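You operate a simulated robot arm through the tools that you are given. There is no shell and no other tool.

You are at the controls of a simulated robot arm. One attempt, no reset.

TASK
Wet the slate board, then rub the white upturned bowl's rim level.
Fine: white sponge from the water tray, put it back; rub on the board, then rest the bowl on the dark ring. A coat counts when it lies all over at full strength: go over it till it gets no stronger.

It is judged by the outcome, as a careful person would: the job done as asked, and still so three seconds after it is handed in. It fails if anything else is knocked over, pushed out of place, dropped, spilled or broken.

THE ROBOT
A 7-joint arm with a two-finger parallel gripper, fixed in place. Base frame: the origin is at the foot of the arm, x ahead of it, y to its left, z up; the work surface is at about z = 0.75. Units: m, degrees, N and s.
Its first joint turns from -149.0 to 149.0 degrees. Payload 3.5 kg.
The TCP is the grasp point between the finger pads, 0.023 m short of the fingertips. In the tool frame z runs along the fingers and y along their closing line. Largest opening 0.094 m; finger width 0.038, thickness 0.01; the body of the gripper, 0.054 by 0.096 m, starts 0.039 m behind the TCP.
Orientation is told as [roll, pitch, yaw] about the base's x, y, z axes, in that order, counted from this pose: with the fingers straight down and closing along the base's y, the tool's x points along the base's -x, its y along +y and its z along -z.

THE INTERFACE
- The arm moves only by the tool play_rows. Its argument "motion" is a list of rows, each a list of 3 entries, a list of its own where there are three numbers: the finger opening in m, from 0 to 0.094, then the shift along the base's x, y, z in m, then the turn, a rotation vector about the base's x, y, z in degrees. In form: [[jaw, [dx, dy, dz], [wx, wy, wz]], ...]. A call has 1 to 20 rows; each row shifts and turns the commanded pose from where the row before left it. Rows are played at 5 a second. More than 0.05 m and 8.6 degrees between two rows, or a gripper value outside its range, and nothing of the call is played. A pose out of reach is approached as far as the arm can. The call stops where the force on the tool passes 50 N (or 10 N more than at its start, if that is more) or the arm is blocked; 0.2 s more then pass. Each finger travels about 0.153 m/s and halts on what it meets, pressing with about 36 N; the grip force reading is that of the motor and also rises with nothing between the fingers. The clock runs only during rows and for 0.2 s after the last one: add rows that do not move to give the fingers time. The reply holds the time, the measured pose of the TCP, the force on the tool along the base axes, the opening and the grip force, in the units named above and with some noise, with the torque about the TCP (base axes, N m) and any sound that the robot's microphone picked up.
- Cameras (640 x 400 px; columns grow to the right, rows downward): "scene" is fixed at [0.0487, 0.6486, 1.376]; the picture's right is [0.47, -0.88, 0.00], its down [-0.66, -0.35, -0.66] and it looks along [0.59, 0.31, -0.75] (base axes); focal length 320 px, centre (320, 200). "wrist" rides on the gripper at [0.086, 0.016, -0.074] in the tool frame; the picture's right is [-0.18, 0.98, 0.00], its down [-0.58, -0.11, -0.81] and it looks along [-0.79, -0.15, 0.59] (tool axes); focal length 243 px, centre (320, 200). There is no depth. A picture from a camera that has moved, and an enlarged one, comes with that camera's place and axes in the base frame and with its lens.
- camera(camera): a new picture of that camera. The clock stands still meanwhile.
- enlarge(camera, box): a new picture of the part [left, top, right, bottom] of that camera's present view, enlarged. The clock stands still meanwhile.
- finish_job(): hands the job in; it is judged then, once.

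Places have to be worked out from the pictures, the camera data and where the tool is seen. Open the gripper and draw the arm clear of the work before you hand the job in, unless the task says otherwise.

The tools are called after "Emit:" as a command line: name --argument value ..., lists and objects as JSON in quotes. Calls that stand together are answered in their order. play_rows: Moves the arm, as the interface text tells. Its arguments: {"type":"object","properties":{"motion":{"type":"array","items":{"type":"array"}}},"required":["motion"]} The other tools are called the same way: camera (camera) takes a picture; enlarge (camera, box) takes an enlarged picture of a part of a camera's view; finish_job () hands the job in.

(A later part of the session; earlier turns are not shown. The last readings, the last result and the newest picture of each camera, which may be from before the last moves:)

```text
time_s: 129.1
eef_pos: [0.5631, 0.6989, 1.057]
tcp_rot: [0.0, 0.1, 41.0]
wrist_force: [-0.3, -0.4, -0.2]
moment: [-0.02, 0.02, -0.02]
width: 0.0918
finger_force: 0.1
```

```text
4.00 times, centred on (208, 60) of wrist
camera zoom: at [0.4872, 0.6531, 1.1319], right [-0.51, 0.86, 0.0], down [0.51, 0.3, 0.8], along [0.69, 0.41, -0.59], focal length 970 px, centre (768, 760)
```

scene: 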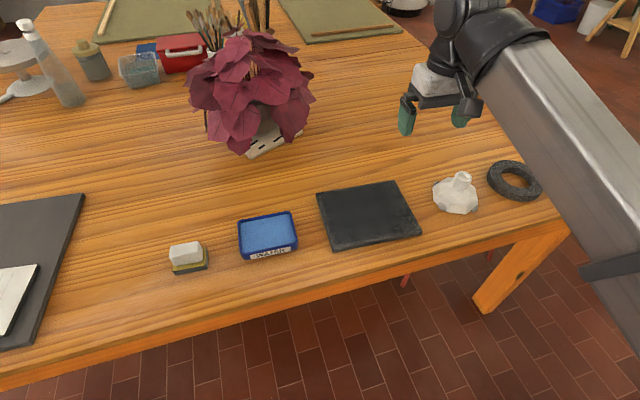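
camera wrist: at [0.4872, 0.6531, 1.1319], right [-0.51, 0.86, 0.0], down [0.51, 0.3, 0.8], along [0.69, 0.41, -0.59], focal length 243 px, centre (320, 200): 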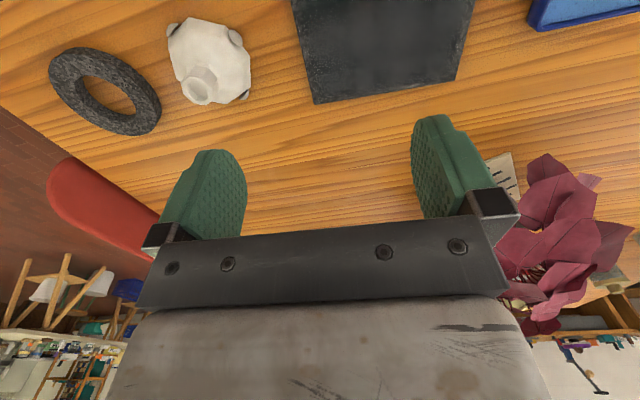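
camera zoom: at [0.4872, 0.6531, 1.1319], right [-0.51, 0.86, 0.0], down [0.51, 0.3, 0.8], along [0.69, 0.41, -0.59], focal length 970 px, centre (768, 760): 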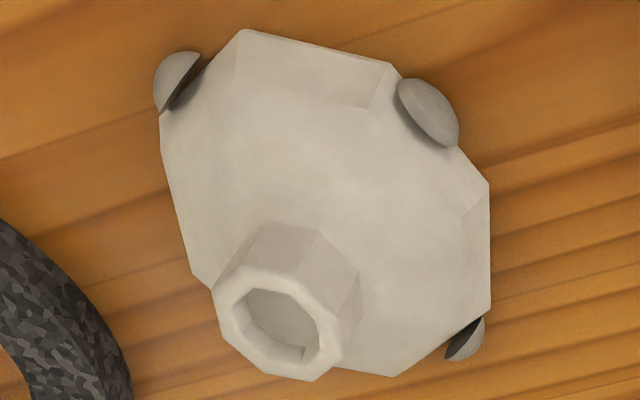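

The rim octagon has corners at about 42° + 45°k, so its flats face about 19.5° + 45°k. I'll turn the gripper to yaw 19.5° to close on flats, and move in for a closer look at the foot.

Emit:
play_rows --motion '[[0.092, [0.01425, -0.03225, -0.02675], [0, 0, -5.375]], [0.092, [0.01425, -0.03225, -0.02675], [0, 0, -5.375]], [0.092, [0.01425, -0.03225, -0.02675], [0, 0, -5.375]], [0.092, [0.01425, -0.03225, -0.02675], [0, 0, -5.375]], [0.092, [0, 0, 0], [0, 0, 0]]]'

Emit:
camera --camera "wrist"

Emit:
enlarge --camera "wrist" --box '[200, 0, 440, 150]'

```text
time_s: 130.3
eef_pos: [0.6189, 0.5709, 0.9508]
tcp_rot: [0.0, 0.0, 19.5]
wrist_force: [-0.3, 0.8, 0.1]
moment: [0.01, 0.02, 0.03]
width: 0.0921
finger_force: 0.1
```

```text
taken
camera wrist: at [0.5324, 0.5556, 1.0267], right [-0.15, 0.99, 0.0], down [0.59, 0.09, 0.8], along [0.8, 0.12, -0.59], focal length 243 px, centre (320, 200)
```

wrist: 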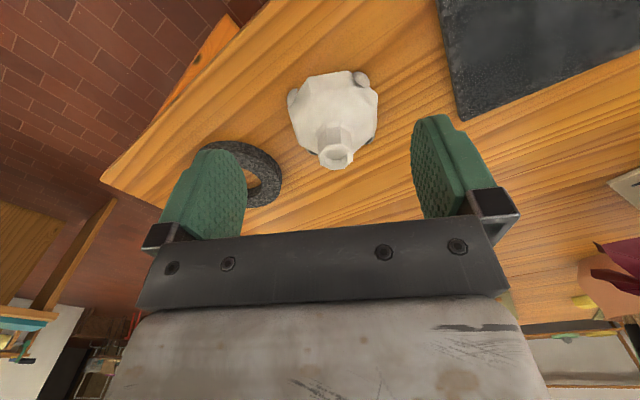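

```text
2.67 times, centred on (320, 75) of wrist
camera zoom: at [0.5324, 0.5556, 1.0267], right [-0.15, 0.99, 0.0], down [0.59, 0.09, 0.8], along [0.8, 0.12, -0.59], focal length 647 px, centre (320, 533)
```

zoom: 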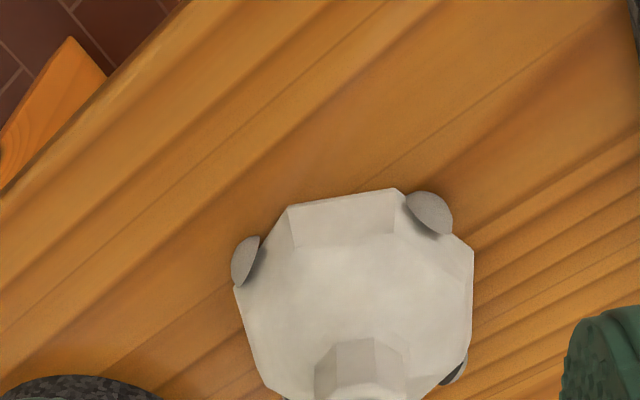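

Emit:
enlarge --camera "wrist" --box '[272, 62, 400, 178]'

Emit:
enlarge --camera "wrist" --box '[308, 118, 364, 174]'

Emit:
enlarge --camera "scene" --box '[416, 150, 496, 220]'

```text
3.45 times, centred on (336, 120) of wrist
camera zoom: at [0.5324, 0.5556, 1.0267], right [-0.15, 0.99, 0.0], down [0.59, 0.09, 0.8], along [0.8, 0.12, -0.59], focal length 837 px, centre (265, 476)
```

zoom: 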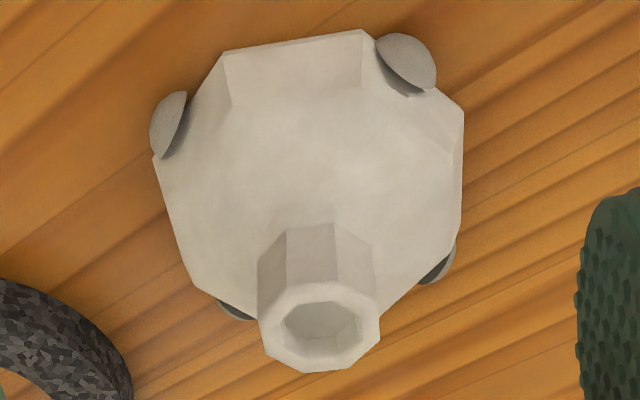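

```text
7.14 times, centred on (336, 146) of wrist
camera zoom: at [0.5324, 0.5556, 1.0267], right [-0.15, 0.99, 0.0], down [0.59, 0.09, 0.8], along [0.8, 0.12, -0.59], focal length 1733 px, centre (206, 586)
```

zoom: 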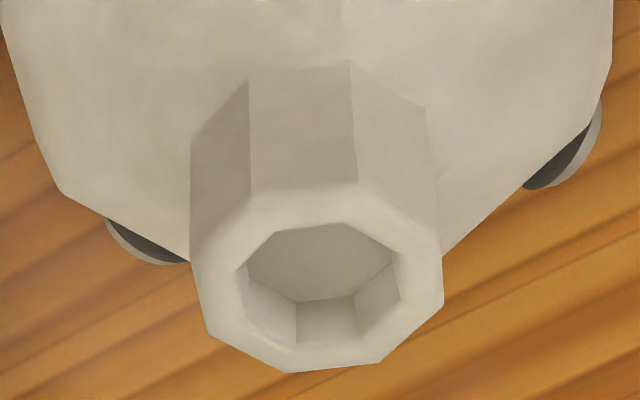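

```text
5.71 times, centred on (456, 185) of scene
camera zoom: at [0.0487, 0.6486, 1.376], right [0.47, -0.88, 0.0], down [-0.66, -0.35, -0.66], along [0.59, 0.31, -0.75], focal length 1826 px, centre (-457, 286)
```

zoom: 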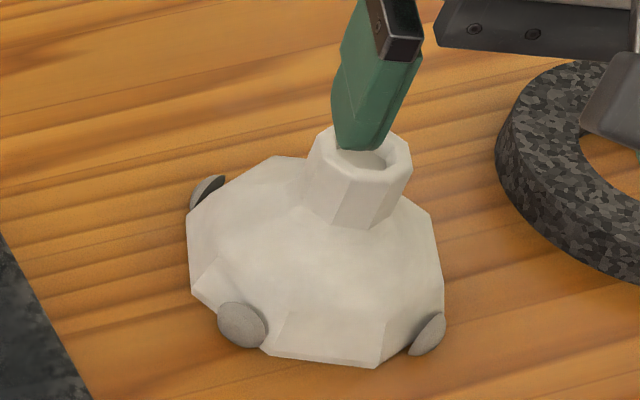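

There are four grey lumps at 90° spacing, and the foot's flats face about 20.6°, so yaw 20° fits. I move over the foot with the tips still above its top.

Emit:
play_rows --motion '[[0.085, [0.02625, 0.0079, -0.02], [0, 0, 0.2]], [0.085, [0.02625, 0.0079, -0.02], [0, 0, 0.2]], [0.085, [0.02625, 0.0079, -0.02], [0, 0, 0.2]], [0.085, [0.02625, 0.0079, -0.018], [0, 0, 0]], [0.085, [0, 0, 0], [0, 0, 0]]]'

Emit:
camera --camera "wrist"

Emit:
enlarge --camera "scene" --box '[416, 130, 512, 220]'

```text
time_s: 131.5
eef_pos: [0.725, 0.6024, 0.871]
tcp_rot: [0.0, 0.0, 20.2]
wrist_force: [-0.8, 0.5, -0.3]
moment: [-0.01, -0.01, 0.02]
width: 0.085
finger_force: 0.0
```

```text
taken
camera wrist: at [0.6389, 0.5861, 0.9474], right [-0.17, 0.99, 0.0], down [0.59, 0.1, 0.8], along [0.79, 0.13, -0.59], focal length 243 px, centre (320, 200)
```

wrist: 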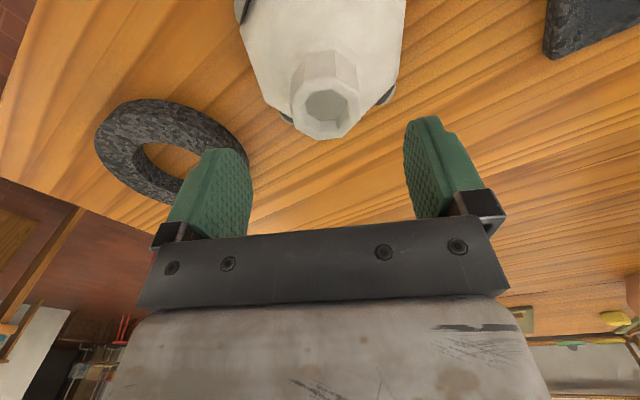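

```text
4.44 times, centred on (464, 175) of scene
camera zoom: at [0.0487, 0.6486, 1.376], right [0.47, -0.88, 0.0], down [-0.66, -0.35, -0.66], along [0.59, 0.31, -0.75], focal length 1420 px, centre (-320, 311)
```

zoom: 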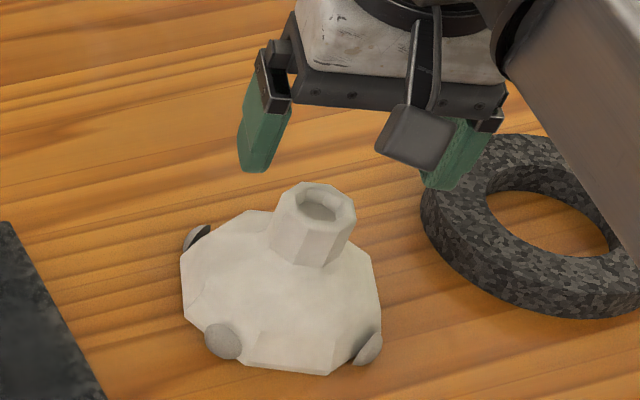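

The foot is centred between the fingers, at about (0.721, 0.603). I descend so the tips reach just above the bowl's shoulder.

Emit:
play_rows --motion '[[0.085, [-0.001, 0, -0.02], [0, 0, 0]], [0.085, [-0.001, 0, -0.018], [0, 0, 0]], [0.085, [-0.001, 0, -0.012], [0, 0, 0]], [0.085, [0, 0, -0.006], [0, 0, 0]], [0.085, [0, 0, 0], [0, 0, 0]]]'

Emit:
enlarge --camera "scene" --box '[416, 130, 512, 220]'

Emit:
camera --camera "wrist"

```text
time_s: 132.7
eef_pos: [0.7198, 0.6018, 0.8147]
tcp_rot: [-0.1, 0.0, 20.2]
wrist_force: [-0.2, -0.5, 0.0]
moment: [0.0, -0.02, -0.01]
width: 0.0851
finger_force: 0.0
```

```text
4.44 times, centred on (464, 175) of scene
camera zoom: at [0.0487, 0.6486, 1.376], right [0.47, -0.88, 0.0], down [-0.66, -0.35, -0.66], along [0.59, 0.31, -0.75], focal length 1420 px, centre (-320, 311)
```

zoom: 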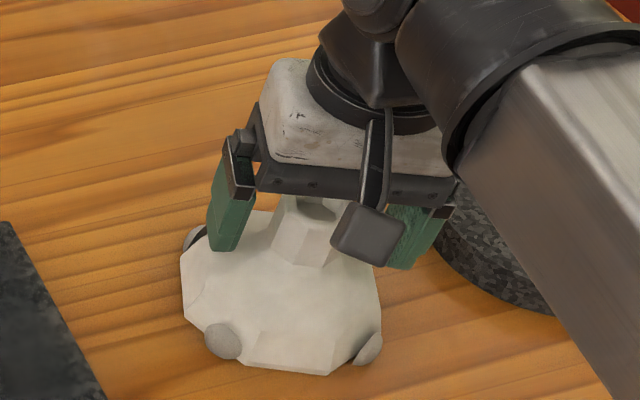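

```text
taken
camera wrist: at [0.6342, 0.5859, 0.8903], right [-0.17, 0.99, 0.0], down [0.59, 0.1, 0.8], along [0.79, 0.13, -0.59], focal length 243 px, centre (320, 200)
```

wrist: 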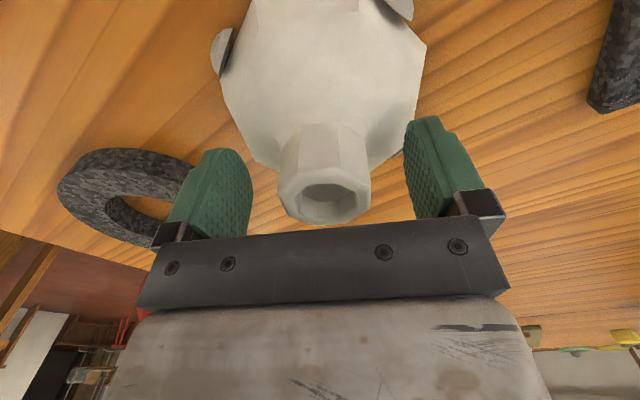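

The foot sits between the pads. I go down 3 mm more and close gently.

Emit:
play_rows --motion '[[0.085, [0, 0, -0.003], [0, 0, 0]], [0.07, [0, 0, 0], [0, 0, 0]], [0.058, [0, 0, 0], [0, 0, 0]], [0.05, [0, 0, 0], [0, 0, 0]], [0.044, [0, 0, 0], [0, 0, 0]], [0.038, [0, 0, 0], [0, 0, 0]], [0.03, [0, 0, 0], [0, 0, 0]], [0.025, [0, 0, 0], [0, 0, 0]], [0.025, [0, 0, 0], [0, 0, 0]]]'

Emit:
camera --camera "wrist"

```text
time_s: 134.3
eef_pos: [0.7219, 0.6022, 0.8164]
tcp_rot: [0.2, -0.1, 20.3]
wrist_force: [0.0, 2.0, 44.2]
moment: [-0.07, 0.22, 0.13]
width: 0.0484
finger_force: 19.9
stopped in row 7: the force on the tool passed its limit at 51 N (the readings are from after the stop); the commanded pose is now the measured one
```

```text
taken
camera wrist: at [0.6344, 0.5857, 0.8922], right [-0.17, 0.99, 0.0], down [0.58, 0.1, 0.81], along [0.8, 0.14, -0.59], focal length 243 px, centre (320, 200)
```

wrist: 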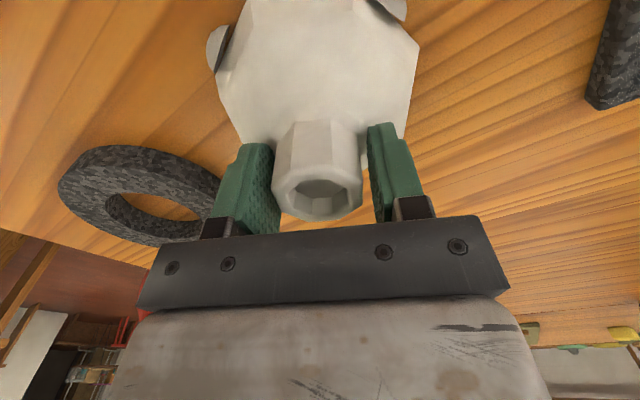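

The tips wedged onto the sloping shoulder before reaching the foot. I open slightly, rise about 4 mm, and close again.

Emit:
play_rows --motion '[[0.054, [0, 0, 0.001], [0, 0, 0]], [0.058, [0, 0, 0.002], [0, 0, 0]], [0.058, [0, 0, 0.0015], [0, 0, 0]], [0.058, [0, 0, 0], [0, 0, 0]]]'

Emit:
camera --camera "wrist"

```text
time_s: 135.3
eef_pos: [0.722, 0.6023, 0.8162]
tcp_rot: [0.0, 0.1, 20.2]
wrist_force: [-0.5, 0.4, 0.4]
moment: [0.0, 0.0, 0.01]
width: 0.058
finger_force: 0.0
```

```text
taken
camera wrist: at [0.6347, 0.5858, 0.8928], right [-0.17, 0.99, 0.0], down [0.58, 0.1, 0.81], along [0.79, 0.14, -0.59], focal length 243 px, centre (320, 200)
```

wrist: 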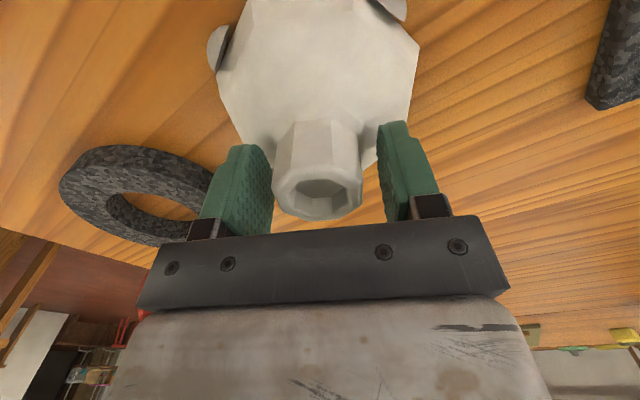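

Emit:
play_rows --motion '[[0.058, [0, 0, 0.004], [0, 0, 0]], [0.05, [0, 0, 0], [0, 0, 0]], [0.046, [0, 0, 0], [0, 0, 0]], [0.042, [0, 0, 0], [0, 0, 0]], [0.038, [0, 0, 0], [0, 0, 0]], [0.034, [0, 0, 0], [0, 0, 0]], [0.03, [0, 0, 0], [0, 0, 0]], [0.03, [0, 0, 0], [0, 0, 0]]]'

Emit:
camera --camera "wrist"

```text
time_s: 137.1
eef_pos: [0.7224, 0.6015, 0.8209]
tcp_rot: [0.1, 0.0, 20.1]
wrist_force: [-0.4, 0.5, 0.4]
moment: [-0.04, 0.0, 0.08]
width: 0.0388
finger_force: 36.2
```

```text
taken
camera wrist: at [0.6351, 0.5861, 0.8968], right [-0.17, 0.99, 0.0], down [0.58, 0.1, 0.81], along [0.79, 0.14, -0.59], focal length 243 px, centre (320, 200)
```

wrist: 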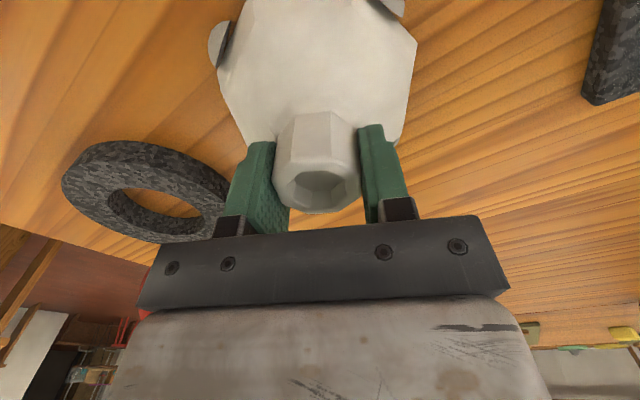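

Gripped cleanly on the foot's flats at 0.0388 m. I lift straight up and check the hold.

Emit:
play_rows --motion '[[0.03, [0, 0, 0.01], [0, 0, 0]], [0.03, [0, 0, 0.02], [0, 0, 0]], [0.03, [0, 0, 0.03], [0, 0, 0]], [0.03, [0, 0, 0.03], [0, 0, 0]], [0.03, [0, 0, 0], [0, 0, 0]]]'

Emit:
camera --camera "wrist"

Emit:
enlarge --camera "scene" --box '[400, 100, 528, 220]'

```text
time_s: 138.3
eef_pos: [0.7216, 0.6032, 0.9119]
tcp_rot: [0.1, 0.2, 20.1]
wrist_force: [0.3, 0.2, -1.8]
moment: [0.01, -0.02, 0.0]
width: 0.0389
finger_force: 36.2
```

```text
taken
camera wrist: at [0.6354, 0.5864, 0.9882], right [-0.17, 0.99, 0.0], down [0.58, 0.1, 0.81], along [0.79, 0.14, -0.59], focal length 243 px, centre (320, 200)
```

wrist: 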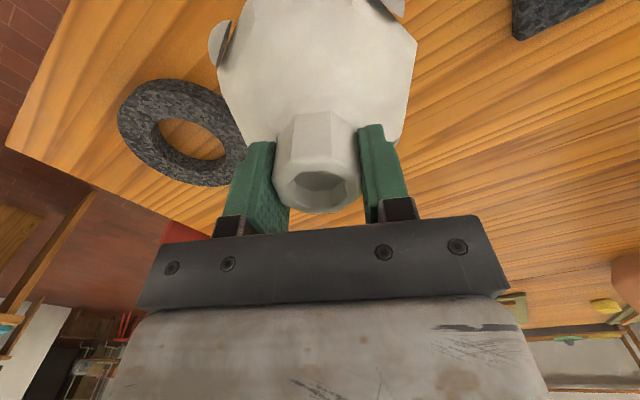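

```text
3.33 times, centred on (464, 160) of scene
camera zoom: at [0.0487, 0.6486, 1.376], right [0.47, -0.88, 0.0], down [-0.66, -0.35, -0.66], along [0.59, 0.31, -0.75], focal length 1065 px, centre (-160, 333)
```

zoom: 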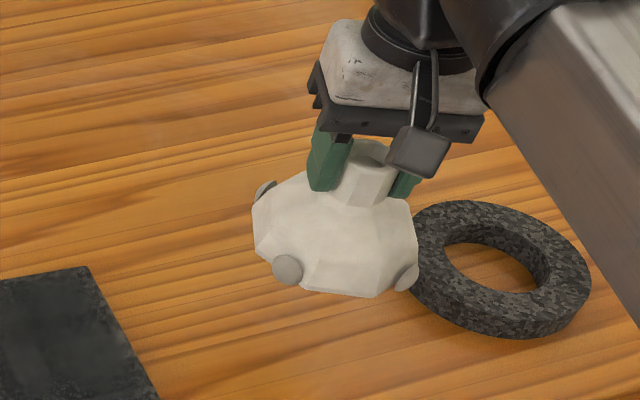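

Emit:
enlarge --camera "scene" --box '[470, 145, 530, 195]'

Emit:
enlarge --camera "wrist" --box '[180, 0, 440, 240]'

```text
8.00 times, centred on (500, 170) of scene
camera zoom: at [0.0487, 0.6486, 1.376], right [0.47, -0.88, 0.0], down [-0.66, -0.35, -0.66], along [0.59, 0.31, -0.75], focal length 2556 px, centre (-1120, 440)
```

zoom: 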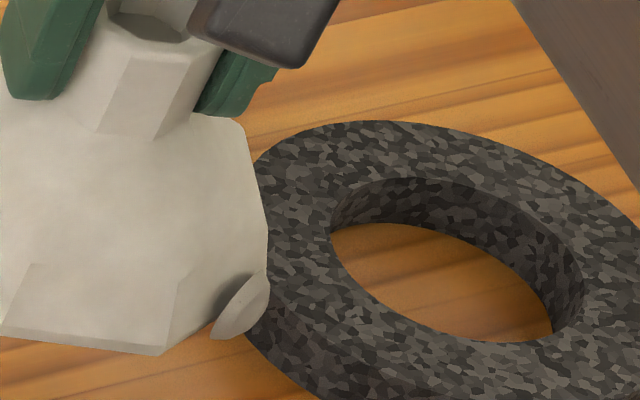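

```text
1.67 times, centred on (310, 120) of wrist
camera zoom: at [0.6354, 0.5864, 0.9882], right [-0.17, 0.99, 0.0], down [0.58, 0.1, 0.81], along [0.79, 0.14, -0.59], focal length 404 px, centre (337, 333)
```

zoom: 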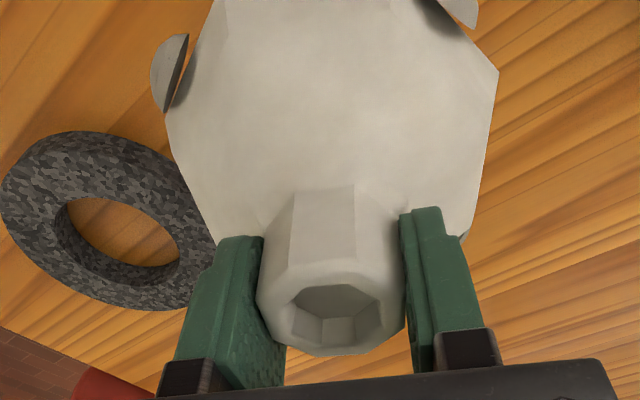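

The bowl is held securely and weighs only about 0.15 kg. I carry it over the middle of the wet board and lower it to about 1 cm above the surface.

Emit:
play_rows --motion '[[0.03, [-0.0296, 0.02897, 0], [0, 0, 0]], [0.03, [-0.0296, 0.02897, 0], [0, 0, 0]], [0.03, [-0.0296, 0.02897, 0], [0, 0, 0]], [0.03, [-0.0296, 0.02897, 0], [0, 0, 0]], [0.03, [-0.0296, 0.02897, 0], [0, 0, 0]], [0.03, [-0.0296, 0.02897, 0], [0, 0, 0]], [0.03, [0, 0, -0.02], [0, 0, 0]], [0.03, [0, 0, -0.02], [0, 0, 0]], [0.03, [0, 0, -0.015], [0, 0, 0]], [0.03, [0, 0, 0], [0, 0, 0]]]'

Emit:
enlarge --camera "scene" --box '[300, 140, 460, 260]'

Emit:
camera --camera "wrist"

```text
time_s: 140.5
eef_pos: [0.5446, 0.7751, 0.854]
tcp_rot: [0.1, 0.0, 20.1]
wrist_force: [1.1, -0.1, -1.9]
moment: [0.01, 0.02, 0.01]
width: 0.0388
finger_force: 35.6
```

```text
3.33 times, centred on (380, 200) of scene
camera zoom: at [0.0487, 0.6486, 1.376], right [0.47, -0.88, 0.0], down [-0.66, -0.35, -0.66], along [0.59, 0.31, -0.75], focal length 1065 px, centre (120, 200)
```

zoom: 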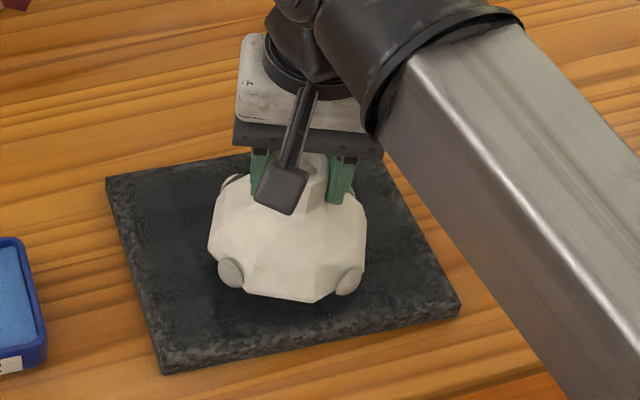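

```text
taken
camera wrist: at [0.4569, 0.7595, 0.9308], right [-0.17, 0.99, 0.0], down [0.58, 0.1, 0.81], along [0.79, 0.14, -0.59], focal length 243 px, centre (320, 200)
```

wrist: 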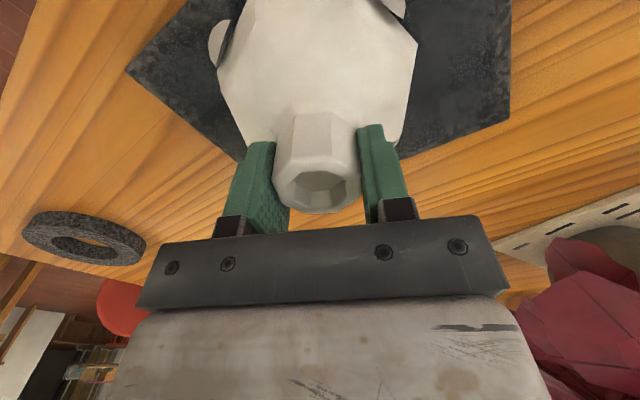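

The bowl is well centred over the board. I lower it in small steps until the rim touches.

Emit:
play_rows --motion '[[0.03, [0, 0, -0.008], [0, 0, 0]], [0.03, [0, 0, -0.003], [0, 0, 0]], [0.03, [0, 0, 0], [0, 0, 0]]]'

Emit:
play_rows --motion '[[0.03, [0, 0, -0.002], [0, 0, 0]], [0.03, [0, 0, -0.001], [0, 0, 0]], [0.03, [0, 0, 0], [0, 0, 0]]]'

```text
time_s: 141.3
eef_pos: [0.5442, 0.7769, 0.8446]
tcp_rot: [0.1, 0.0, 20.2]
wrist_force: [-0.1, 0.8, -1.7]
moment: [-0.04, 0.0, 0.02]
width: 0.0389
finger_force: 35.5
```

```text
time_s: 142.1
eef_pos: [0.5447, 0.7776, 0.8409]
tcp_rot: [0.1, 0.0, 20.3]
wrist_force: [0.1, 0.1, -2.7]
moment: [0.01, 0.0, -0.02]
width: 0.0387
finger_force: 35.9
```

Emit:
play_rows --motion '[[0.03, [0, 0, -0.0015], [0, 0, 0]], [0.03, [0, 0, 0], [0, 0, 0]]]'

Emit:
play_rows --motion '[[0.03, [0, 0, -0.0015], [0, 0, 0]], [0.03, [0, 0, 0], [0, 0, 0]]]'

```text
time_s: 142.7
eef_pos: [0.5435, 0.7762, 0.8402]
tcp_rot: [0.1, 0.0, 20.2]
wrist_force: [-0.1, 0.0, -2.3]
moment: [-0.02, 0.0, 0.0]
width: 0.0387
finger_force: 35.8
```

```text
time_s: 143.3
eef_pos: [0.5443, 0.7758, 0.8387]
tcp_rot: [0.2, 0.0, 20.2]
wrist_force: [-0.4, -0.4, -1.1]
moment: [-0.01, -0.01, -0.02]
width: 0.0386
finger_force: 36.0
```

Emit:
play_rows --motion '[[0.03, [0, 0, -0.0012], [0, 0, 0]], [0.03, [0, 0, 0], [0, 0, 0]]]'

Emit:
play_rows --motion '[[0.03, [0, 0, -0.001], [0, 0, 0]], [0.03, [0, 0, 0], [0, 0, 0]]]'

```text
time_s: 143.9
eef_pos: [0.5436, 0.7766, 0.8369]
tcp_rot: [0.1, -0.1, 20.2]
wrist_force: [-0.1, -0.3, -3.0]
moment: [0.02, -0.02, -0.01]
width: 0.0386
finger_force: 36.2
```

```text
time_s: 144.5
eef_pos: [0.5442, 0.7764, 0.8371]
tcp_rot: [0.1, -0.1, 20.2]
wrist_force: [-0.4, 0.4, 0.8]
moment: [-0.14, -0.01, 0.03]
width: 0.0386
finger_force: 36.1
```

Contact starts. I press a little further and read force and moment.

Emit:
play_rows --motion '[[0.03, [0, 0, -0.001], [0, 0, 0]], [0.03, [0, 0, 0], [0, 0, 0]]]'

Emit:
play_rows --motion '[[0.03, [0, 0, -0.0007], [0, 0, 0]], [0.03, [0, 0, 0], [0, 0, 0]]]'

```text
time_s: 145.1
eef_pos: [0.5451, 0.7767, 0.8375]
tcp_rot: [0.1, 0.0, 20.2]
wrist_force: [1.0, 1.5, 19.0]
moment: [-0.39, 0.36, 0.18]
width: 0.0386
finger_force: 36.0
```

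```text
time_s: 145.7
eef_pos: [0.5435, 0.7754, 0.8368]
tcp_rot: [0.2, -0.1, 20.3]
wrist_force: [1.2, 6.2, 31.3]
moment: [-0.1, 0.14, 0.35]
width: 0.0388
finger_force: 36.0
```

31 N on the rim, so I ease up 0.6 mm and rub one small circle, listening for what the microphone reports.

Emit:
play_rows --motion '[[0.03, [0.009, 0, 0.0006], [0, 0, 0]], [0.03, [0.009, 0, 0], [0, 0, 0]], [0.03, [-0.0024, 0.009, 0], [0, 0, 0]], [0.03, [-0.0066, 0.0066, 0], [0, 0, 0]], [0.03, [-0.009, 0.0024, 0], [0, 0, 0]], [0.03, [-0.009, -0.0024, 0], [0, 0, 0]], [0.03, [-0.0066, -0.0066, 0], [0, 0, 0]], [0.03, [-0.0024, -0.009, 0], [0, 0, 0]], [0.03, [0.0024, -0.009, 0], [0, 0, 0]], [0.03, [0.0066, -0.0066, 0], [0, 0, 0]], [0.03, [0.009, -0.0024, 0], [0, 0, 0]], [0.03, [0.009, 0.0024, 0], [0, 0, 0]], [0.03, [0.0066, 0.0066, 0], [0, 0, 0]], [0.03, [0.0024, 0.009, 0], [0, 0, 0]]]'

Emit:
camera --camera "wrist"

Emit:
enlarge --camera "scene" --box '[300, 140, 460, 260]'

```text
time_s: 148.7
eef_pos: [0.562, 0.7783, 0.8357]
tcp_rot: [0.0, 0.0, 20.2]
wrist_force: [0.5, -1.4, -0.7]
moment: [-0.14, 0.09, 0.05]
width: 0.0384
finger_force: 35.5
```

```text
taken
camera wrist: at [0.4753, 0.7608, 0.9118], right [-0.17, 0.99, 0.0], down [0.58, 0.1, 0.81], along [0.79, 0.14, -0.59], focal length 243 px, centre (320, 200)
```

wrist: 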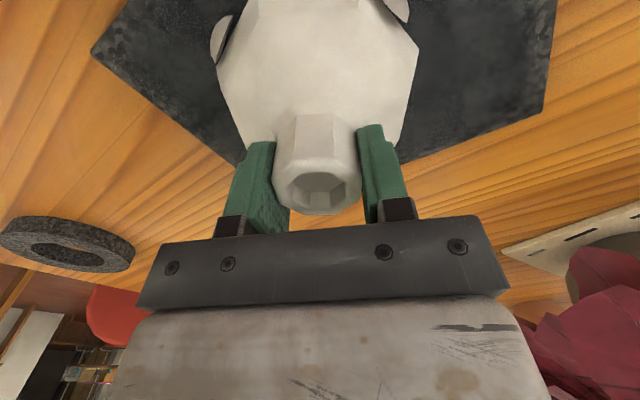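

```text
3.33 times, centred on (380, 200) of scene
camera zoom: at [0.0487, 0.6486, 1.376], right [0.47, -0.88, 0.0], down [-0.66, -0.35, -0.66], along [0.59, 0.31, -0.75], focal length 1065 px, centre (120, 200)
```

zoom: 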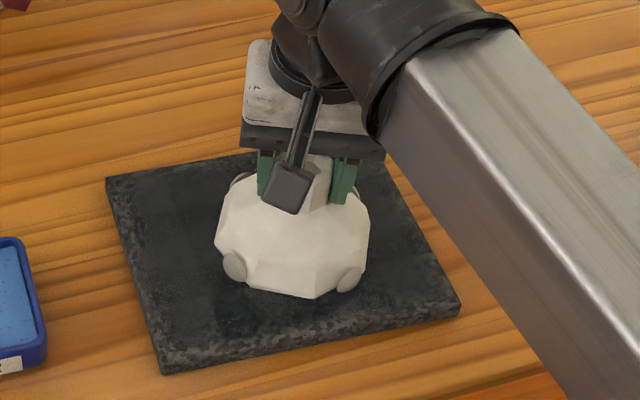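

Emit:
enlarge --camera "scene" --box '[345, 185, 415, 235]'

```text
8.00 times, centred on (380, 210) of scene
camera zoom: at [0.0487, 0.6486, 1.376], right [0.47, -0.88, 0.0], down [-0.66, -0.35, -0.66], along [0.59, 0.31, -0.75], focal length 2556 px, centre (-160, 120)
```

zoom: 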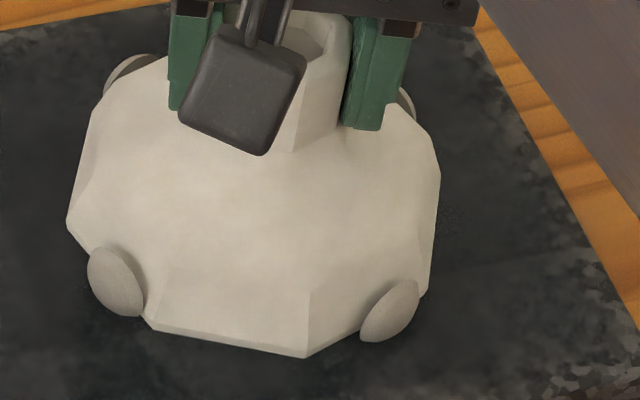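

Force has dropped to nearly nothing after one circle, so either the rim is wearing or this is the arm's hysteresis. I press back to about 20 N.

Emit:
play_rows --motion '[[0.03, [0, 0, -0.001], [0, 0, 0]], [0.03, [0, 0, 0], [0, 0, 0]]]'

Emit:
play_rows --motion '[[0.03, [0, 0, -0.0008], [0, 0, 0]], [0.03, [0, 0, 0], [0, 0, 0]]]'

```text
time_s: 149.3
eef_pos: [0.562, 0.7766, 0.8351]
tcp_rot: [0.2, 0.1, 20.2]
wrist_force: [3.8, 2.0, 12.8]
moment: [-0.41, 0.35, 0.06]
width: 0.0382
finger_force: 36.0
```

```text
time_s: 149.9
eef_pos: [0.5621, 0.7769, 0.8357]
tcp_rot: [0.2, 0.0, 20.2]
wrist_force: [4.6, 3.2, 30.3]
moment: [-0.18, 0.08, 0.27]
width: 0.0383
finger_force: 36.1
```

Contact is about 1.2 mm lower than before. I rub a longer run of circles with a very slight downward bias.

Emit:
play_rows --motion '[[0.03, [-0.0024, 0.009, 0], [0, 0, 0]], [0.03, [-0.0066, 0.0066, 0], [0, 0, 0]], [0.03, [-0.009, 0.0024, 0], [0, 0, 0]], [0.03, [-0.009, -0.0024, 0], [0, 0, 0]], [0.03, [-0.0066, -0.0066, 0], [0, 0, 0]], [0.03, [-0.0024, -0.009, 0], [0, 0, 0]], [0.03, [0.0024, -0.009, 0], [0, 0, 0]], [0.03, [0.0066, -0.0066, 0], [0, 0, 0]], [0.03, [0.009, -0.0024, 0], [0, 0, 0]], [0.03, [0.009, 0.0024, 0], [0, 0, 0]], [0.03, [0.0066, 0.0066, 0], [0, 0, 0]], [0.03, [0.0024, 0.009, 0], [0, 0, 0]]]'

Emit:
enlarge --camera "scene" --box '[345, 185, 415, 235]'

```text
time_s: 152.5
eef_pos: [0.5632, 0.7736, 0.8348]
tcp_rot: [-0.1, 0.0, 20.3]
wrist_force: [-2.7, -9.9, 22.8]
moment: [-0.5, 0.56, 0.19]
width: 0.0382
finger_force: 35.8
```

```text
8.00 times, centred on (380, 210) of scene
camera zoom: at [0.0487, 0.6486, 1.376], right [0.47, -0.88, 0.0], down [-0.66, -0.35, -0.66], along [0.59, 0.31, -0.75], focal length 2556 px, centre (-160, 120)
```

zoom: 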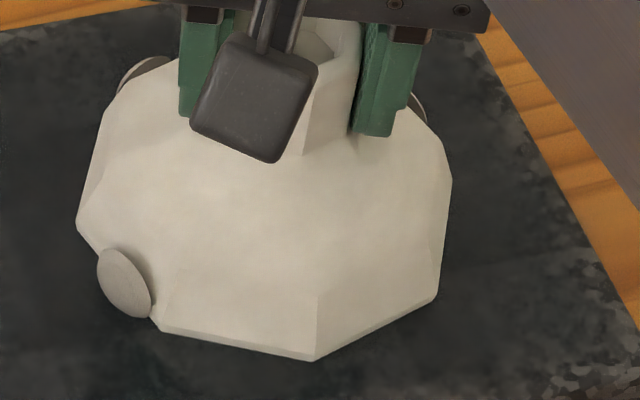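

One lump, the front-right one, has been ground off, so the rubbing works. Three remain visible, and I continue with more circles.

Emit:
play_rows --motion '[[0.03, [-0.0024, 0.009, -0.0002], [0, 0, 0]], [0.03, [-0.0066, 0.0066, 0], [0, 0, 0]], [0.03, [-0.009, 0.0024, 0], [0, 0, 0]], [0.03, [-0.009, -0.0024, 0], [0, 0, 0]], [0.03, [-0.0066, -0.0066, 0], [0, 0, 0]], [0.03, [-0.0024, -0.009, 0], [0, 0, 0]], [0.03, [0.0024, -0.009, 0], [0, 0, 0]], [0.03, [0.0066, -0.0066, 0], [0, 0, 0]], [0.03, [0.009, -0.0024, 0], [0, 0, 0]], [0.03, [0.009, 0.0024, 0], [0, 0, 0]], [0.03, [0.0066, 0.0066, 0], [0, 0, 0]], [0.03, [0.0024, 0.009, 0], [0, 0, 0]]]'

Emit:
enlarge --camera "scene" --box '[345, 185, 415, 235]'

Emit:
camera --camera "wrist"

```text
time_s: 155.1
eef_pos: [0.5624, 0.7769, 0.8344]
tcp_rot: [0.0, 0.0, 20.2]
wrist_force: [0.0, -1.3, 1.8]
moment: [-0.04, -0.22, -0.09]
width: 0.0383
finger_force: 35.9
```

```text
8.00 times, centred on (380, 210) of scene
camera zoom: at [0.0487, 0.6486, 1.376], right [0.47, -0.88, 0.0], down [-0.66, -0.35, -0.66], along [0.59, 0.31, -0.75], focal length 2556 px, centre (-160, 120)
```

zoom: 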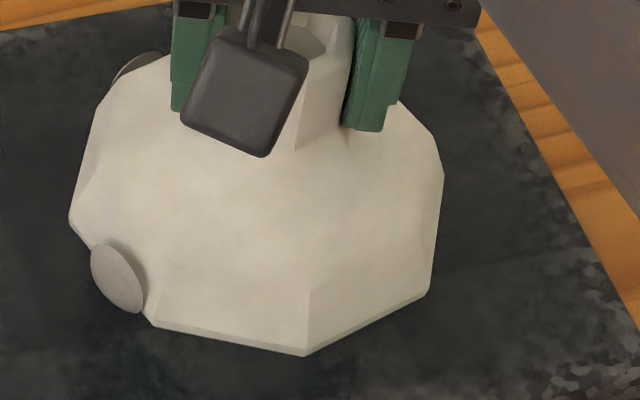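

```text
taken
camera wrist: at [0.4763, 0.7605, 0.9104], right [-0.17, 0.99, 0.0], down [0.58, 0.1, 0.81], along [0.79, 0.13, -0.59], focal length 243 px, centre (320, 200)
```

wrist: 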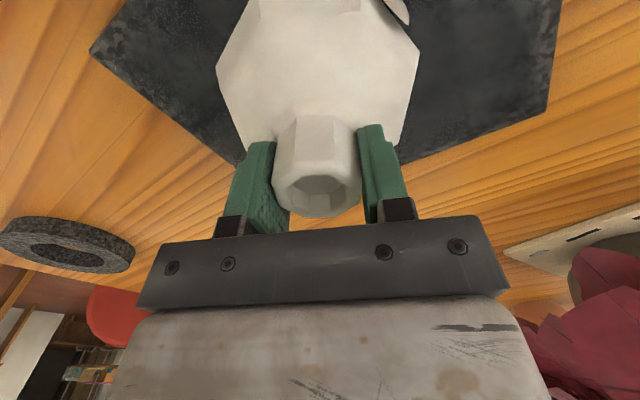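

A second lump is gone, the back-right one, with the front-left and back-left ones still on. I press back to about 20 N and keep rubbing.

Emit:
play_rows --motion '[[0.03, [0, 0, -0.001], [0, 0, 0]], [0.03, [0, 0, -0.0004], [0, 0, 0]], [0.03, [0, 0, 0], [0, 0, 0]]]'

Emit:
play_rows --motion '[[0.03, [-0.0024, 0.009, -0.0002], [0, 0, 0]], [0.03, [-0.0066, 0.0066, 0], [0, 0, 0]], [0.03, [-0.009, 0.0024, 0], [0, 0, 0]], [0.03, [-0.009, -0.0024, 0], [0, 0, 0]], [0.03, [-0.0066, -0.0066, 0], [0, 0, 0]], [0.03, [-0.0024, -0.009, 0], [0, 0, 0]], [0.03, [0.0024, -0.009, 0], [0, 0, 0]], [0.03, [0.0066, -0.0066, 0], [0, 0, 0]], [0.03, [0.009, -0.0024, 0], [0, 0, 0]], [0.03, [0.009, 0.0024, 0], [0, 0, 0]], [0.03, [0.0066, 0.0066, 0], [0, 0, 0]], [0.03, [0.0024, 0.009, 0], [0, 0, 0]]]'

Emit:
enlarge --camera "scene" --box '[345, 185, 415, 235]'

```text
time_s: 155.9
eef_pos: [0.5643, 0.7771, 0.8331]
tcp_rot: [0.3, -0.1, 20.2]
wrist_force: [9.6, 5.3, 30.2]
moment: [-0.62, 0.36, 0.1]
width: 0.0385
finger_force: 35.8
```

```text
time_s: 156.8
eef_pos: [0.5418, 0.7941, 0.8338]
tcp_rot: [0.1, -0.1, 20.4]
wrist_force: [3.5, -5.5, 12.7]
moment: [-0.28, 0.55, 0.23]
width: 0.0384
finger_force: 35.8
stopped in row 4: the force on the tool passed its limit at 52 N (the readings are from after the stop); the commanded pose is now the measured one
```

```text
8.00 times, centred on (380, 210) of scene
camera zoom: at [0.0487, 0.6486, 1.376], right [0.47, -0.88, 0.0], down [-0.66, -0.35, -0.66], along [0.59, 0.31, -0.75], focal length 2556 px, centre (-160, 120)
```

zoom: 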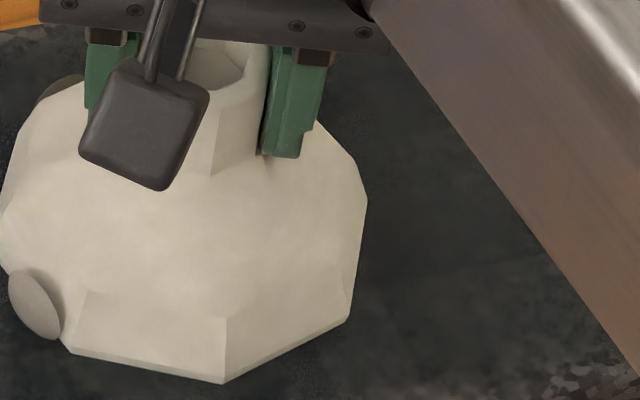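

It stopped on the force limit, and the command is now the measured pose at 12.7 N. I finish this circle at the current height.

Emit:
play_rows --motion '[[0.03, [-0.009, -0.0024, 0], [0, 0, 0]], [0.03, [-0.0066, -0.0066, 0], [0, 0, 0]], [0.03, [-0.0024, -0.009, 0], [0, 0, 0]], [0.03, [0.0024, -0.009, 0], [0, 0, 0]], [0.03, [0.0066, -0.0066, 0], [0, 0, 0]], [0.03, [0.009, -0.0024, 0], [0, 0, 0]], [0.03, [0.009, 0.0024, 0], [0, 0, 0]], [0.03, [0.0066, 0.0066, 0], [0, 0, 0]], [0.03, [0.0024, 0.009, 0], [0, 0, 0]]]'

Emit:
enlarge --camera "scene" --box '[345, 185, 415, 235]'

```text
time_s: 158.8
eef_pos: [0.5611, 0.7743, 0.8335]
tcp_rot: [0.0, -0.2, 20.2]
wrist_force: [-1.3, -13.8, 30.4]
moment: [-0.45, 0.79, 0.35]
width: 0.0385
finger_force: 35.6
```

```text
8.00 times, centred on (380, 210) of scene
camera zoom: at [0.0487, 0.6486, 1.376], right [0.47, -0.88, 0.0], down [-0.66, -0.35, -0.66], along [0.59, 0.31, -0.75], focal length 2556 px, centre (-160, 120)
```

zoom: 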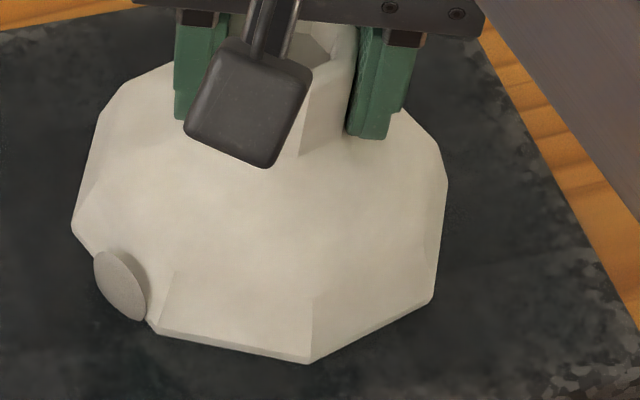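

Three lumps are gone and only the front-left one remains, with the pressure centre now on its side. Another circle, slightly lighter to stay under the force limit.

Emit:
play_rows --motion '[[0.03, [-0.0024, 0.009, 0.0003], [0, 0, 0]], [0.03, [-0.0066, 0.0066, 0], [0, 0, 0]], [0.03, [-0.009, 0.0024, 0], [0, 0, 0]], [0.03, [-0.009, -0.0024, 0], [0, 0, 0]], [0.03, [-0.0066, -0.0066, 0], [0, 0, 0]], [0.03, [-0.0024, -0.009, 0], [0, 0, 0]], [0.03, [0.0024, -0.009, 0], [0, 0, 0]], [0.03, [0.0066, -0.0066, 0], [0, 0, 0]], [0.03, [0.009, -0.0024, 0], [0, 0, 0]], [0.03, [0.009, 0.0024, 0], [0, 0, 0]], [0.03, [0.0066, 0.0066, 0], [0, 0, 0]], [0.03, [0.0024, 0.009, 0], [0, 0, 0]]]'

Emit:
enlarge --camera "scene" --box '[345, 185, 415, 235]'

```text
time_s: 161.4
eef_pos: [0.5618, 0.775, 0.8341]
tcp_rot: [-0.1, -0.1, 20.1]
wrist_force: [-1.4, -8.3, 19.0]
moment: [-0.17, 0.09, 0.05]
width: 0.0379
finger_force: 35.8
```

```text
8.00 times, centred on (380, 210) of scene
camera zoom: at [0.0487, 0.6486, 1.376], right [0.47, -0.88, 0.0], down [-0.66, -0.35, -0.66], along [0.59, 0.31, -0.75], focal length 2556 px, centre (-160, 120)
```

zoom: 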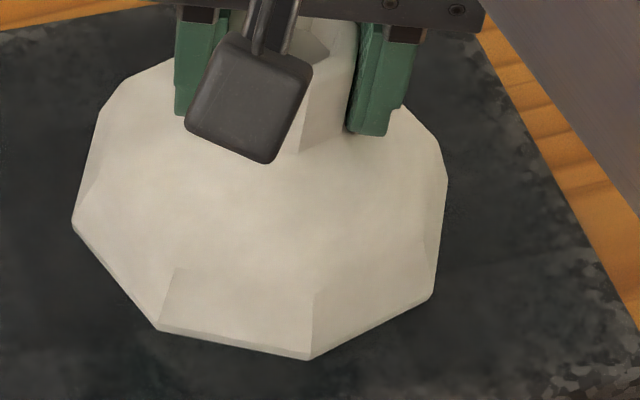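

All four lumps have now gone from view. I rub one more circle at moderate pressure to make sure the rim is truly flat, then inspect.

Emit:
play_rows --motion '[[0.03, [-0.0024, 0.009, 0], [0, 0, 0]], [0.03, [-0.0066, 0.0066, 0], [0, 0, 0]], [0.03, [-0.009, 0.0024, 0], [0, 0, 0]], [0.03, [-0.009, -0.0024, 0], [0, 0, 0]], [0.03, [-0.0066, -0.0066, 0], [0, 0, 0]], [0.03, [-0.0024, -0.009, 0], [0, 0, 0]], [0.03, [0.0024, -0.009, 0], [0, 0, 0]], [0.03, [0.0066, -0.0066, 0], [0, 0, 0]], [0.03, [0.009, -0.0024, 0], [0, 0, 0]], [0.03, [0.009, 0.0024, 0], [0, 0, 0]], [0.03, [0.0066, 0.0066, 0], [0, 0, 0]], [0.03, [0.0024, 0.009, 0], [0, 0, 0]]]'

Emit:
play_rows --motion '[[0.03, [-0.009, 0.001, -0.0003], [0, 0, 0]], [0.03, [-0.009, 0.001, 0], [0, 0, 0]], [0.03, [0, 0, 0], [0, 0, 0]]]'

Emit:
camera --camera "wrist"

```text
time_s: 164.0
eef_pos: [0.5604, 0.7751, 0.8347]
tcp_rot: [0.0, -0.1, 20.2]
wrist_force: [-1.0, -8.2, 19.1]
moment: [-0.21, 0.24, 0.14]
width: 0.0384
finger_force: 36.0
```

```text
time_s: 164.8
eef_pos: [0.5412, 0.777, 0.8341]
tcp_rot: [0.0, -0.2, 20.2]
wrist_force: [11.9, 0.0, 27.1]
moment: [-0.66, 0.19, 0.29]
width: 0.0383
finger_force: 36.8
```

```text
taken
camera wrist: at [0.4545, 0.7612, 0.91], right [-0.17, 0.99, 0.0], down [0.58, 0.1, 0.81], along [0.8, 0.14, -0.59], focal length 243 px, centre (320, 200)
```

wrist: 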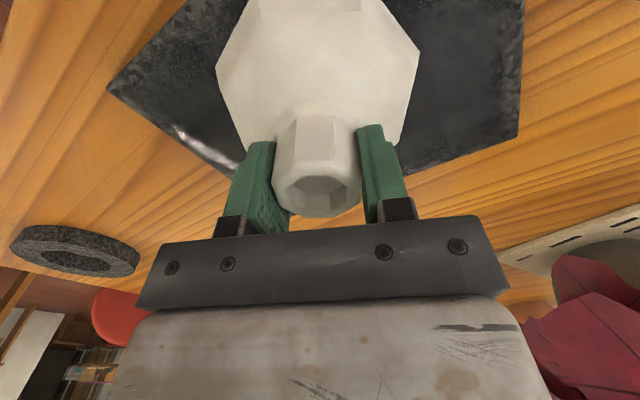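

The force stayed at 19 N over the last circle with no lump left, so nothing more is wearing off. I lift and look at the bowl and the board.

Emit:
play_rows --motion '[[0.03, [0, 0, 0.01], [0, 0, 0]], [0.03, [0, 0, 0.03], [0, 0, 0]], [0.03, [0, 0, 0.04], [0, 0, 0]], [0.03, [0.03, -0.03, 0.03], [0, 0, 0]], [0.03, [0.03, -0.03, 0.02], [0, 0, 0]], [0.03, [0.03, -0.03, 0], [0, 0, 0]], [0.03, [0.03, -0.03, 0], [0, 0, 0]], [0.03, [0, 0, 0], [0, 0, 0]]]'

Emit:
camera --camera "scene"

Emit:
camera --camera "wrist"

Emit:
enlarge --camera "scene" --box '[310, 175, 430, 250]'

```text
refused: row 4 steps farther than a row can; nothing moved
```

```text
taken
```

scene: 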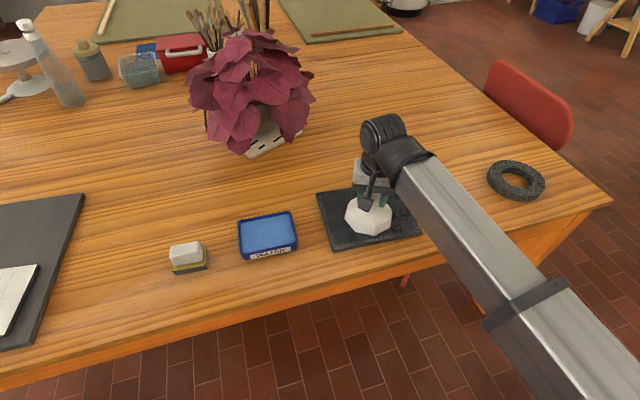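

```text
taken
camera wrist: at [0.4545, 0.7612, 0.91], right [-0.17, 0.99, 0.0], down [0.58, 0.1, 0.81], along [0.8, 0.14, -0.59], focal length 243 px, centre (320, 200)
```

wrist: 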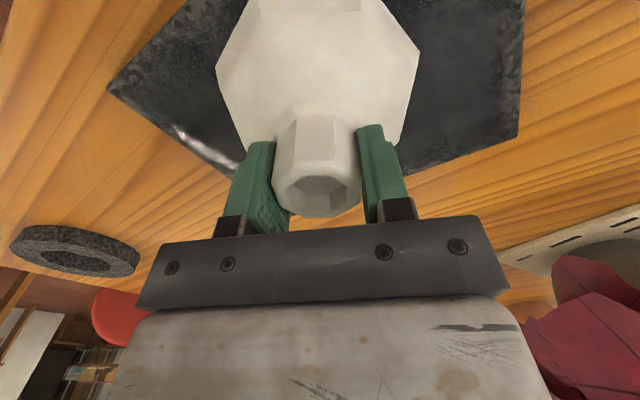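

```text
5.33 times, centred on (370, 212) of scene
camera zoom: at [0.0487, 0.6486, 1.376], right [0.47, -0.88, 0.0], down [-0.66, -0.35, -0.66], along [0.59, 0.31, -0.75], focal length 1704 px, centre (53, 133)
```

zoom: 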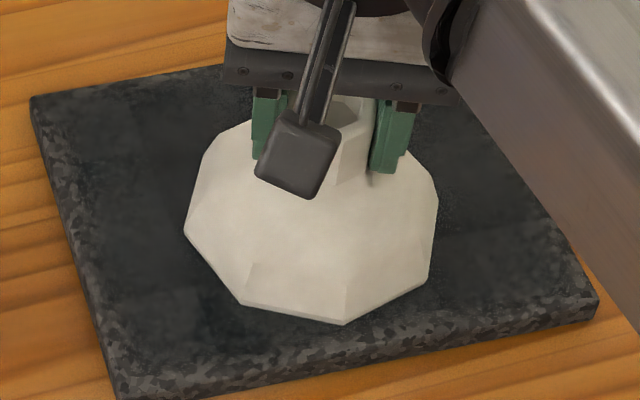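

The call was refused because one row's combined step was too long; nothing moved. I repeat the lift with shorter steps.

Emit:
play_rows --motion '[[0.03, [0, 0, 0.01], [0, 0, 0]], [0.03, [0, 0, 0.03], [0, 0, 0]], [0.03, [0, 0, 0.04], [0, 0, 0]], [0.03, [0, 0, 0.04], [0, 0, 0]], [0.03, [0.03, -0.03, 0.01], [0, 0, 0]], [0.03, [0.03, -0.03, 0.0], [0, 0, 0]], [0.03, [0.03, -0.03, 0], [0, 0, 0]], [0.03, [0.03, -0.03, 0], [0, 0, 0]], [0.03, [0, 0, 0], [0, 0, 0]]]'

Emit:
camera --camera "scene"

Emit:
camera --camera "wrist"

Emit:
enlarge --camera "scene" --box '[310, 175, 430, 250]'

```text
time_s: 166.8
eef_pos: [0.6617, 0.658, 0.9638]
tcp_rot: [0.1, -0.1, 20.3]
wrist_force: [0.2, 0.3, -1.8]
moment: [-0.01, 0.0, 0.04]
width: 0.0381
finger_force: 36.4
```

```text
taken
```

scene: 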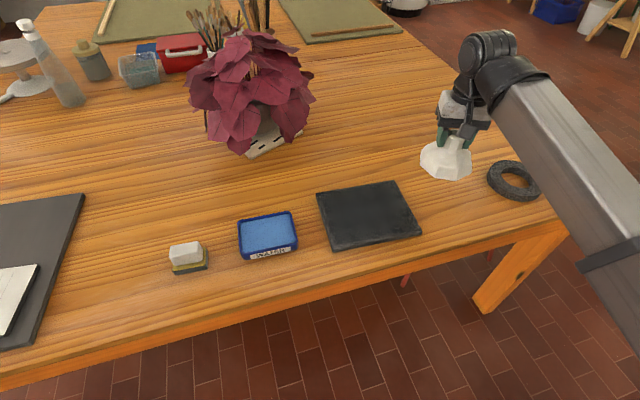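

```text
taken
camera wrist: at [0.5756, 0.6413, 1.0397], right [-0.17, 0.99, 0.0], down [0.58, 0.1, 0.81], along [0.8, 0.14, -0.59], focal length 243 px, centre (320, 200)
```

wrist: 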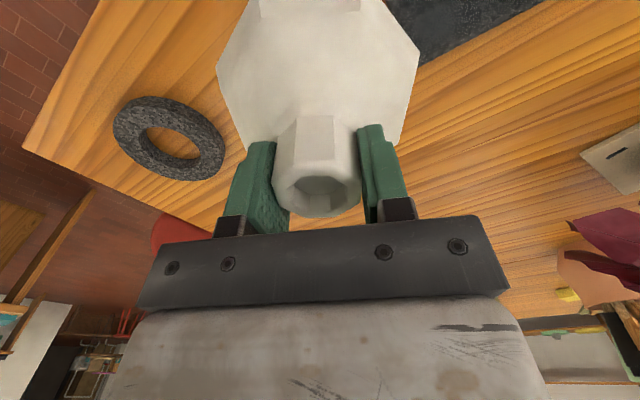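

```text
5.33 times, centred on (370, 212) of scene
camera zoom: at [0.0487, 0.6486, 1.376], right [0.47, -0.88, 0.0], down [-0.66, -0.35, -0.66], along [0.59, 0.31, -0.75], focal length 1704 px, centre (53, 133)
```

zoom: 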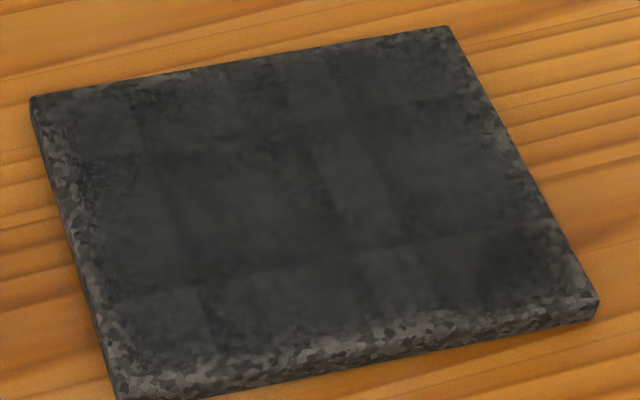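

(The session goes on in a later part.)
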